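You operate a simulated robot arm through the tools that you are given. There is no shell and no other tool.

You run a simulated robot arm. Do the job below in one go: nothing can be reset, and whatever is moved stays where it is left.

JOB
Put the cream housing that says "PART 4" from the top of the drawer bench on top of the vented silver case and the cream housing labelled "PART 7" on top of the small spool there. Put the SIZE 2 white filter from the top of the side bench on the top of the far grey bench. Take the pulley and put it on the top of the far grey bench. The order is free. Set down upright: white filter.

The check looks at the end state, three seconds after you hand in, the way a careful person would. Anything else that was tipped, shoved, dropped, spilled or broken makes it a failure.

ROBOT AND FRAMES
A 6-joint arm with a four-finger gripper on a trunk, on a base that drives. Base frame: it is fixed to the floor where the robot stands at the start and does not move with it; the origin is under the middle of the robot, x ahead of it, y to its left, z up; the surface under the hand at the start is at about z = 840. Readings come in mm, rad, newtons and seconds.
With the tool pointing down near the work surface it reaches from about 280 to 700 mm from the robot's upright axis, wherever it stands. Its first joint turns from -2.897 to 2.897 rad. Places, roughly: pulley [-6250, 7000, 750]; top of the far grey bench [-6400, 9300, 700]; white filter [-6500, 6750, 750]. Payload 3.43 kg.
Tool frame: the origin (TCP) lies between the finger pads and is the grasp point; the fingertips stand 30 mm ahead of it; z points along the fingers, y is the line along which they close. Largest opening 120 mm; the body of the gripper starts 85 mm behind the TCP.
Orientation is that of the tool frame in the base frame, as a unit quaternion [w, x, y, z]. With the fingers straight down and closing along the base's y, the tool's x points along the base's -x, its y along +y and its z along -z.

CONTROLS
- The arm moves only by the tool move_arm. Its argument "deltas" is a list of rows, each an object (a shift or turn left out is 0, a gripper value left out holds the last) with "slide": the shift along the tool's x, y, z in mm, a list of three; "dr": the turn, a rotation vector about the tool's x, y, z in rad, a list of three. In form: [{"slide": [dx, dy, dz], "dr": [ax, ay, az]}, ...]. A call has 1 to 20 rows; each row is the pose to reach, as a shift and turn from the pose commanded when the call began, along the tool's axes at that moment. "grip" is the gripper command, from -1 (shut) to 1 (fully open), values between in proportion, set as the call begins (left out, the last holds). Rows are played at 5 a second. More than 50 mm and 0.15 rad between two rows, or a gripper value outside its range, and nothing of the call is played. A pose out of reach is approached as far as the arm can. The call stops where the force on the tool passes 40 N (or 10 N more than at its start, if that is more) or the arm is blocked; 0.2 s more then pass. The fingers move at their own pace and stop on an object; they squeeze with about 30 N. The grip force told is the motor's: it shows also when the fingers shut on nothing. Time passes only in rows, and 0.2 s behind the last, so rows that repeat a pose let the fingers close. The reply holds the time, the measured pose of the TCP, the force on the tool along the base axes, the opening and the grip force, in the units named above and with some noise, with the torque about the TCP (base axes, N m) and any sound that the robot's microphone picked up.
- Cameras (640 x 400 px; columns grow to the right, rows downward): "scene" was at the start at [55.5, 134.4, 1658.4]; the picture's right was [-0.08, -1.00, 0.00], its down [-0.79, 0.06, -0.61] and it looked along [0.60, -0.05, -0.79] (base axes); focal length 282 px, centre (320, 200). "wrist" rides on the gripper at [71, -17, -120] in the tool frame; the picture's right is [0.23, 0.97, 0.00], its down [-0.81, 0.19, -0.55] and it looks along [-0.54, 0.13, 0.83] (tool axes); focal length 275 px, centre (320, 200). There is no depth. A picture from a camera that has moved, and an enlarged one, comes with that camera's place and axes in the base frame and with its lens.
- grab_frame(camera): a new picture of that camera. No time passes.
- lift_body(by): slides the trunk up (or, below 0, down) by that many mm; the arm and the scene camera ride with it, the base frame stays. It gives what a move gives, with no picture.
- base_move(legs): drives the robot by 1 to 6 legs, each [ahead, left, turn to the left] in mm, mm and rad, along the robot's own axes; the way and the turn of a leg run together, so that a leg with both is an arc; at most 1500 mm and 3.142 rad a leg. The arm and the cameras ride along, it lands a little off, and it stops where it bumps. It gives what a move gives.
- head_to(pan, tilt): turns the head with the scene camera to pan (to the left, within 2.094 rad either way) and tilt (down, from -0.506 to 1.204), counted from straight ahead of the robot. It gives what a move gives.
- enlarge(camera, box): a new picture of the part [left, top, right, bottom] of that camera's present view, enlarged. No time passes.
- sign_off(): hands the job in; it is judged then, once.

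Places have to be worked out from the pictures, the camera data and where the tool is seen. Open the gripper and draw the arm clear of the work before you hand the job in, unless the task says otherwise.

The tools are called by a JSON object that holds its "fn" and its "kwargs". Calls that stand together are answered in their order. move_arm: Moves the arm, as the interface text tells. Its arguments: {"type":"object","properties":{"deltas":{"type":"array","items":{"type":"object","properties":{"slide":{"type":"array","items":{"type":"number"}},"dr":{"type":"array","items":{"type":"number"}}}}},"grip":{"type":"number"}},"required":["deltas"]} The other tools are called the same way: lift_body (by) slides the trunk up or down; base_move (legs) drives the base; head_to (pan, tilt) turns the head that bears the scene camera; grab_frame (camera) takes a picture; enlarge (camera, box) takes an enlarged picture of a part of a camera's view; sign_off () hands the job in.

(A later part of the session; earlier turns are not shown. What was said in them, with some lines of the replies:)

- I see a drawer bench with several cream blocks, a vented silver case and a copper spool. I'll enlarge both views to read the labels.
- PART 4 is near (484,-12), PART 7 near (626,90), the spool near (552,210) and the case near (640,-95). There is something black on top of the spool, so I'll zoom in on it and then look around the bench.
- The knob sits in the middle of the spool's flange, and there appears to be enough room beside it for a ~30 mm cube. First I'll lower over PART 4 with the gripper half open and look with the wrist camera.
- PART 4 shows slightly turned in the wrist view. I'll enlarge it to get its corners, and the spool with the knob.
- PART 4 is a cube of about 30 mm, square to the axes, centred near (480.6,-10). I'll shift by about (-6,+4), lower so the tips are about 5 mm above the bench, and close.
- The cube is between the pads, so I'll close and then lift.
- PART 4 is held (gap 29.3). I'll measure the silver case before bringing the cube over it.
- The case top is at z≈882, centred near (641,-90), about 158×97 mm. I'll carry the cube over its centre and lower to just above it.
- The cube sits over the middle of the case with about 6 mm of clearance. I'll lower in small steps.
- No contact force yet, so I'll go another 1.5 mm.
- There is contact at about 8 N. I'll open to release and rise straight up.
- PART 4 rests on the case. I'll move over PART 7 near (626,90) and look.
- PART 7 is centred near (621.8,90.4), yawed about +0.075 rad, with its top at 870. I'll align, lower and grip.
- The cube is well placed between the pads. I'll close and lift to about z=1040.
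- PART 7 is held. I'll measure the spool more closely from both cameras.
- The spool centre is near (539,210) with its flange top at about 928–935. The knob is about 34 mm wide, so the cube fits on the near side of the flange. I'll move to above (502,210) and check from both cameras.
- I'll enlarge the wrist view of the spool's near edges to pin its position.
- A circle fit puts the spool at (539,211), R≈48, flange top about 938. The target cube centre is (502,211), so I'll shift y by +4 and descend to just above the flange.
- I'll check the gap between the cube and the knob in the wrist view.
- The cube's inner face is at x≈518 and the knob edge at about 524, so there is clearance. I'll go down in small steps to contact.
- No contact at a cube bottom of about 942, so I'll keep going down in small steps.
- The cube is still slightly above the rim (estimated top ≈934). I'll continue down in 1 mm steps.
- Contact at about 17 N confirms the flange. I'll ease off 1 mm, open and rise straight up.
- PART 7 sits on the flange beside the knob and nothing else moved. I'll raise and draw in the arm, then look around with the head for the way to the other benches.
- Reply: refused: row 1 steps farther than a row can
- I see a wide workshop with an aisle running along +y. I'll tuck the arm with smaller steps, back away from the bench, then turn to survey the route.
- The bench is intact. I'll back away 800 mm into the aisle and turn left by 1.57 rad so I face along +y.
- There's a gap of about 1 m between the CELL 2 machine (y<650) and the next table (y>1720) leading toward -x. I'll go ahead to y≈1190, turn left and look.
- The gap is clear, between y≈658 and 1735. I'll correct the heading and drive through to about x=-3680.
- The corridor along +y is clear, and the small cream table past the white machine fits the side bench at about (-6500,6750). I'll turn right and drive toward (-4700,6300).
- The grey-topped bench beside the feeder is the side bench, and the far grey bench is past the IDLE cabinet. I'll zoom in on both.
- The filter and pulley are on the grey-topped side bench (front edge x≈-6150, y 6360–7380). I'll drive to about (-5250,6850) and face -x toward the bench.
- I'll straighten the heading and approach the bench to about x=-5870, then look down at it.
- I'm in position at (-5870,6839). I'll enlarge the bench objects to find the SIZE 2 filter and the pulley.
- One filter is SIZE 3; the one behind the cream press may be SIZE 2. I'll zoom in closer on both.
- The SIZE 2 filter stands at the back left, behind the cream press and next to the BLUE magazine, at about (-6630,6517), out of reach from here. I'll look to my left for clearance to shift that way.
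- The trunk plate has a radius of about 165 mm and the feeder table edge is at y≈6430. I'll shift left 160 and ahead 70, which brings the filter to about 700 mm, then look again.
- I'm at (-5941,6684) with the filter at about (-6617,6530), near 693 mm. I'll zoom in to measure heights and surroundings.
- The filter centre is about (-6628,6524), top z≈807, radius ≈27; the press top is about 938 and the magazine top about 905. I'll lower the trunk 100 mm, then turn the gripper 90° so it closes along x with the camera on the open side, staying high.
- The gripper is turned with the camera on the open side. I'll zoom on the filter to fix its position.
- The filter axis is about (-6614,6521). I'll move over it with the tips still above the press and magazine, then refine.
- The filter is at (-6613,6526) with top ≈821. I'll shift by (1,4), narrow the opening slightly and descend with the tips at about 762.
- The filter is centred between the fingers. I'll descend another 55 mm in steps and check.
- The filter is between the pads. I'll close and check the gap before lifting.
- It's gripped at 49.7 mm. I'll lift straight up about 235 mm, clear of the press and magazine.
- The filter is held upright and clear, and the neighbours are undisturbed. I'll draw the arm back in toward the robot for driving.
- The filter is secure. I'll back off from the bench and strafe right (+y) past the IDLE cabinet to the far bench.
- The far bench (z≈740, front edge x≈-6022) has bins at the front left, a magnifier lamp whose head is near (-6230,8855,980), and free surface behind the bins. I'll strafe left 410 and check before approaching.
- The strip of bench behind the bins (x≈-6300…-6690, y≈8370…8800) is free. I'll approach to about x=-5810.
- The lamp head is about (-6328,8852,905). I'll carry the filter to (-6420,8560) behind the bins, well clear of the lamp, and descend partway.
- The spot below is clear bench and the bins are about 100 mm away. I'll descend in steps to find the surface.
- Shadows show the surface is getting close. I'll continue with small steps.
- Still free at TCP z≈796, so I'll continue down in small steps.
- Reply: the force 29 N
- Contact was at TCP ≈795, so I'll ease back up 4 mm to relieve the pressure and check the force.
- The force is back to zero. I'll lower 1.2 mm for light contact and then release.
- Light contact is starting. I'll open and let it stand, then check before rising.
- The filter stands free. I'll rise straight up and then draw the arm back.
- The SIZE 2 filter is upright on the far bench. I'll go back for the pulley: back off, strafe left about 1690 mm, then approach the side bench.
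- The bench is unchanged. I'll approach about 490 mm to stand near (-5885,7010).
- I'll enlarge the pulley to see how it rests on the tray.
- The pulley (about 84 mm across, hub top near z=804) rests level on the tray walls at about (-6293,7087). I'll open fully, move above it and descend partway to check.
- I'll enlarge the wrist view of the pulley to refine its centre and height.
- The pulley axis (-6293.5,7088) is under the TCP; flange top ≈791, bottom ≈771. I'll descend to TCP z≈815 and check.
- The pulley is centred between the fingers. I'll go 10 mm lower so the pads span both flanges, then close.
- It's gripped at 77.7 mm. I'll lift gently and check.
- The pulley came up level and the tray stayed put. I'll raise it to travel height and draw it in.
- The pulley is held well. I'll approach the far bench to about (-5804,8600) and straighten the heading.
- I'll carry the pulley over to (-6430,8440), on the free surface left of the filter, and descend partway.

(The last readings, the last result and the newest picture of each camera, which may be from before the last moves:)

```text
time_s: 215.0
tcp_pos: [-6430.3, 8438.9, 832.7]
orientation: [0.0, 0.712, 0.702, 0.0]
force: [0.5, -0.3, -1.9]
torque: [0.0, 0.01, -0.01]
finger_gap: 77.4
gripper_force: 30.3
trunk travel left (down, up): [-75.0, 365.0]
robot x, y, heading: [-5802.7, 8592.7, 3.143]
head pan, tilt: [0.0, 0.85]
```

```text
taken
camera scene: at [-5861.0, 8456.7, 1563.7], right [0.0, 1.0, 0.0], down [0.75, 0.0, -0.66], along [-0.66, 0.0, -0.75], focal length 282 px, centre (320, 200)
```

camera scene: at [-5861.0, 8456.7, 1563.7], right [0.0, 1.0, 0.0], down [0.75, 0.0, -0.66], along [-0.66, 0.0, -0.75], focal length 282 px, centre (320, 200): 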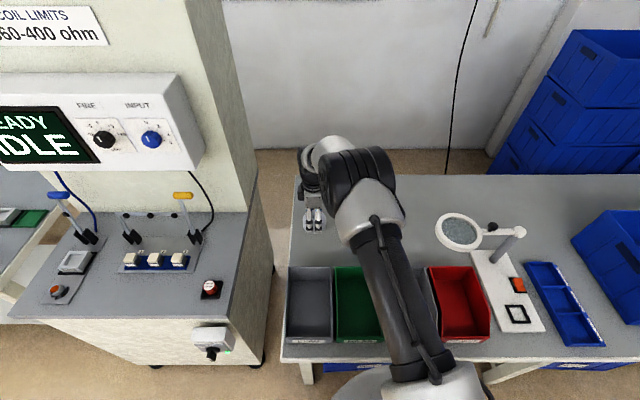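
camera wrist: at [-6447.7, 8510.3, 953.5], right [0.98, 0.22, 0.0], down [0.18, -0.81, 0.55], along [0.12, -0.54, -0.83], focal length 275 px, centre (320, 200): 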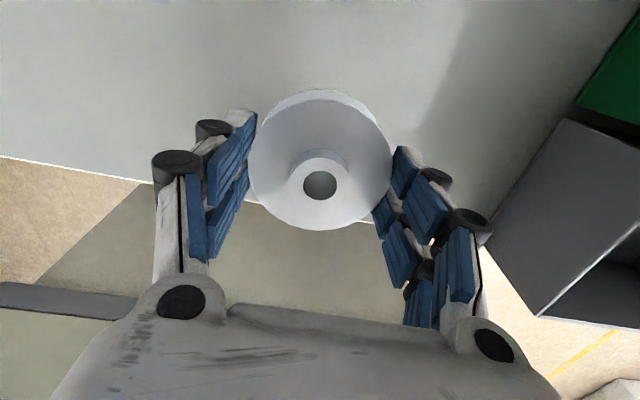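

The spot is clear, with 45 mm to the bench end and about 55 mm to the filter. I'll descend closer.

{"fn": "move_arm", "kwargs": {"deltas": [{"slide": [0, 0, 15]}, {"slide": [0, 0, 30]}, {"slide": [0, 0, 42]}, {"slide": [0, 0, 42]}]}}

{"fn": "move_arm", "kwargs": {"deltas": [{"slide": [0, 0, 2]}, {"slide": [0, 0, 4]}, {"slide": [0, 0, 4]}]}}

{"fn": "grab_frame", "kwargs": {"camera": "wrist"}}

```text
time_s: 216.0
tcp_pos: [-6430.0, 8439.9, 791.4]
orientation: [0.0, 0.711, 0.703, 0.0]
force: [0.2, -0.7, -2.0]
torque: [0.0, 0.03, 0.0]
finger_gap: 77.3
gripper_force: 29.9
trunk travel left (down, up): [-75.0, 365.0]
robot x, y, heading: [-5807.7, 8595.9, 3.142]
head pan, tilt: [0.0, 0.85]
```

```text
time_s: 216.8
tcp_pos: [-6430.3, 8440.8, 788.9]
orientation: [0.0, 0.711, 0.703, 0.0]
force: [0.1, -0.1, -1.5]
torque: [-0.02, -0.04, -0.03]
finger_gap: 77.4
gripper_force: 29.9
trunk travel left (down, up): [-75.0, 365.0]
robot x, y, heading: [-5803.0, 8593.6, 3.136]
head pan, tilt: [0.0, 0.85]
```

```text
taken
camera wrist: at [-6446.8, 8511.0, 909.4], right [0.98, 0.22, 0.0], down [0.18, -0.81, 0.55], along [0.12, -0.54, -0.83], focal length 275 px, centre (320, 200)
```

wrist: 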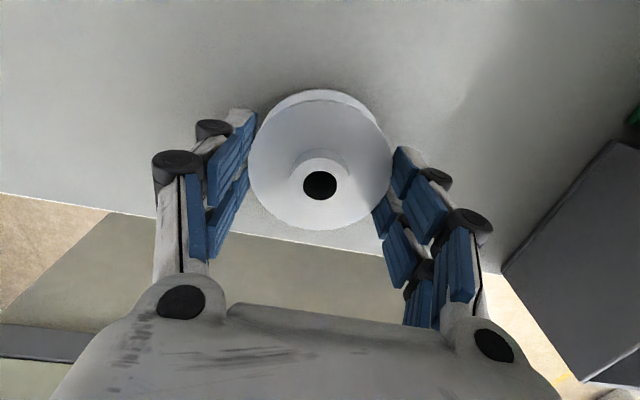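

Still free at TCP ≈788. I'll continue in 2–3 mm steps, checking the force each time.

{"fn": "move_arm", "kwargs": {"deltas": [{"slide": [0, 0, 1.5]}, {"slide": [0, 0, 3]}, {"slide": [0, 0, 3]}]}}

```text
time_s: 217.6
tcp_pos: [-6429.8, 8438.8, 783.9]
orientation: [0.0, 0.712, 0.703, 0.0]
force: [-0.3, 0.0, -1.5]
torque: [0.03, -0.01, 0.0]
finger_gap: 77.5
gripper_force: 30.0
trunk travel left (down, up): [-75.0, 365.0]
robot x, y, heading: [-5806.3, 8594.4, 3.142]
head pan, tilt: [0.0, 0.85]
```

{"fn": "move_arm", "kwargs": {"deltas": [{"slide": [0, 0, 1.5]}, {"slide": [0, 0, 3]}, {"slide": [0, 0, 3]}]}}

```text
time_s: 218.4
tcp_pos: [-6431.6, 8440.6, 782.2]
orientation: [-0.001, 0.711, 0.703, -0.001]
force: [1.0, 2.2, 8.1]
torque: [0.13, -0.3, 0.03]
finger_gap: 77.3
gripper_force: 29.7
trunk travel left (down, up): [-75.0, 365.0]
robot x, y, heading: [-5802.7, 8600.0, 3.141]
head pan, tilt: [0.0, 0.85]
```

The pulley has touched down at about 8 N. I'll open and check before rising.

{"fn": "move_arm", "kwargs": {"deltas": [{"slide": [0, 0, -0.5]}, {"slide": [0, 0, -0.5]}, {"slide": [0, 0, -0.5]}, {"slide": [0, 0, -0.5]}], "grip": 0.9}}

{"fn": "grab_frame", "kwargs": {"camera": "wrist"}}

```text
time_s: 219.4
tcp_pos: [-6430.3, 8441.1, 782.0]
orientation: [0.0, 0.711, 0.703, -0.001]
force: [-0.4, -0.2, -0.1]
torque: [-0.02, -0.01, 0.01]
finger_gap: 113.8
gripper_force: 0.1
trunk travel left (down, up): [-75.0, 365.0]
robot x, y, heading: [-5801.9, 8598.1, 3.139]
head pan, tilt: [0.0, 0.85]
```

```text
taken
camera wrist: at [-6446.5, 8511.3, 903.3], right [0.98, 0.22, 0.0], down [0.18, -0.81, 0.55], along [0.12, -0.54, -0.83], focal length 275 px, centre (320, 200)
```

wrist: 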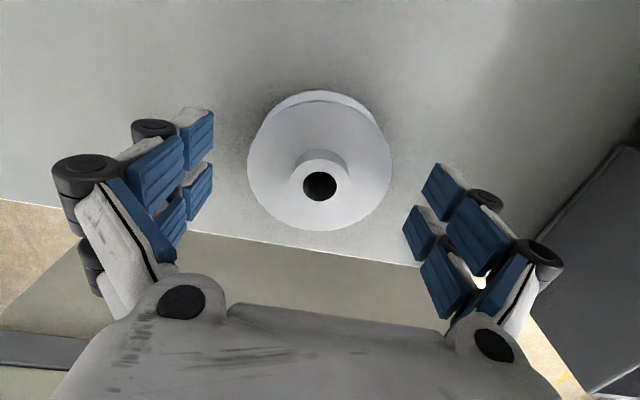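

The pulley lies flat on the bench and is released. I'll rise straight up, draw the arm back, and verify both objects.

{"fn": "move_arm", "kwargs": {"deltas": [{"slide": [0, 0, -40]}, {"slide": [0, 0, -85]}, {"slide": [0, 0, -130]}, {"slide": [0, 0, -175]}, {"slide": [0, 0, -220]}, {"slide": [0, 0, -265]}, {"slide": [0, 0, -310]}, {"slide": [20, 40, -310]}, {"slide": [45, 80, -310]}, {"slide": [70, 120, -310]}, {"slide": [95, 160, -310]}, {"slide": [120, 200, -310]}, {"slide": [145, 235, -310]}, {"slide": [152, 254, -310]}, {"slide": [152, 254, -310]}]}}

{"fn": "grab_frame", "kwargs": {"camera": "scene"}}

{"fn": "enlarge", "kwargs": {"camera": "scene", "box": [280, 160, 440, 280]}}

```text
time_s: 222.6
tcp_pos: [-6172.6, 8589.8, 1089.7]
orientation: [0.0, 0.711, 0.703, 0.0]
force: [0.0, -0.6, 0.1]
torque: [-0.02, -0.01, 0.0]
finger_gap: 114.1
gripper_force: 0.0
trunk travel left (down, up): [-75.0, 365.0]
robot x, y, heading: [-5803.1, 8593.8, 3.141]
head pan, tilt: [0.0, 0.85]
```

```text
taken
camera scene: at [-5861.0, 8456.7, 1563.6], right [0.0, 1.0, 0.0], down [0.75, 0.0, -0.66], along [-0.66, 0.0, -0.75], focal length 282 px, centre (320, 200)
```

scene: 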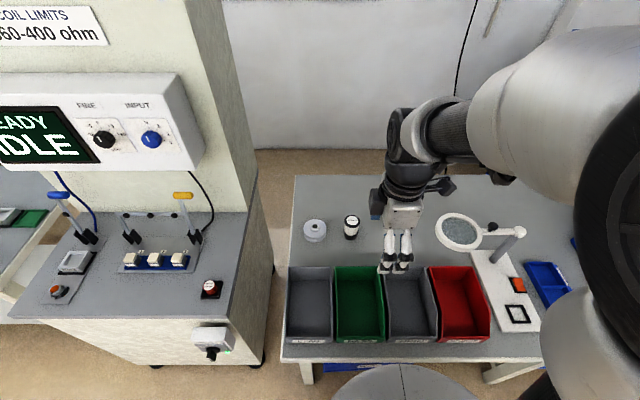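

```text
3.33 times, centred on (360, 220) of scene
camera zoom: at [-5861.0, 8456.7, 1563.6], right [0.0, 1.0, 0.0], down [0.75, 0.0, -0.66], along [-0.66, 0.0, -0.75], focal length 938 px, centre (187, 133)
```

zoom: 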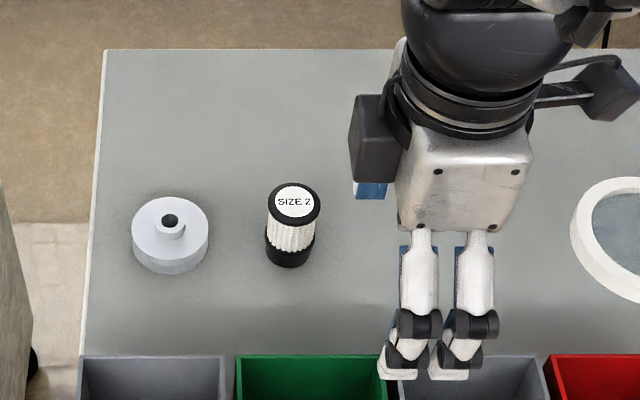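

The pulley and the upright SIZE 2 filter both stand on the far bench. I'll back the robot off so the arm is clear.

{"fn": "base_move", "kwargs": {"legs": [[-450, 0, 0]]}}

{"fn": "grab_frame", "kwargs": {"camera": "scene"}}

```text
time_s: 225.3
tcp_pos: [-5721.9, 8588.5, 1090.5]
orientation: [0.001, 0.711, 0.703, 0.0]
force: [0.0, 1.3, 0.0]
torque: [0.02, 0.02, 0.0]
finger_gap: 113.7
gripper_force: 0.0
trunk travel left (down, up): [-75.0, 365.0]
robot x, y, heading: [-5355.8, 8594.6, 3.141]
head pan, tilt: [0.0, 0.85]
```

```text
taken
camera scene: at [-5410.8, 8455.8, 1563.7], right [0.0, 1.0, 0.0], down [0.75, 0.0, -0.66], along [-0.66, 0.0, -0.75], focal length 282 px, centre (320, 200)
```

scene: 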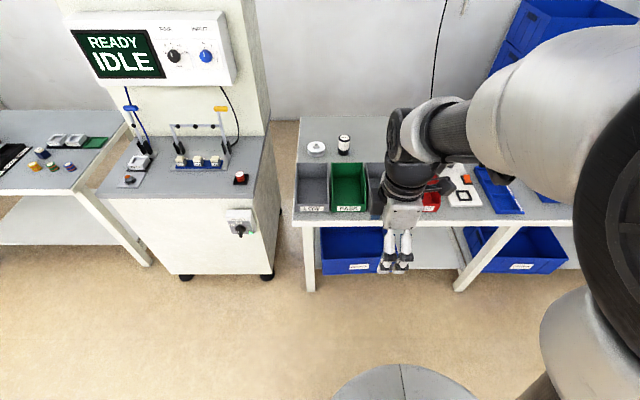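

All four items are placed, the gripper is open and empty, and the robot is clear of the benches, so I'm handing the job in.

{"fn": "sign_off", "kwargs": {}}

```text
The job is handed in.
```

All four items are where you asked, and I've handed the job in. I don't have the check's result.

- **PART 4:** it sits near the middle of the vented silver case on the drawer bench.
- **PART 7:** it sits on top of the spool, beside the black knob in the middle of the flange. I left the knob in place, so the cube is off-centre and hangs over the rim by a few millimetres. It was steady when I let go.
- **SIZE 2 white filter:** it stands upright on the far grey bench, behind the row of bins.
- **Pulley:** it lies flat on the far grey bench, to the left of the filter.

In the pictures I took, nothing else had moved. I did not go back to the drawer bench for a last look before handing in. The gripper is open and empty, and the robot is backed away from the benches.
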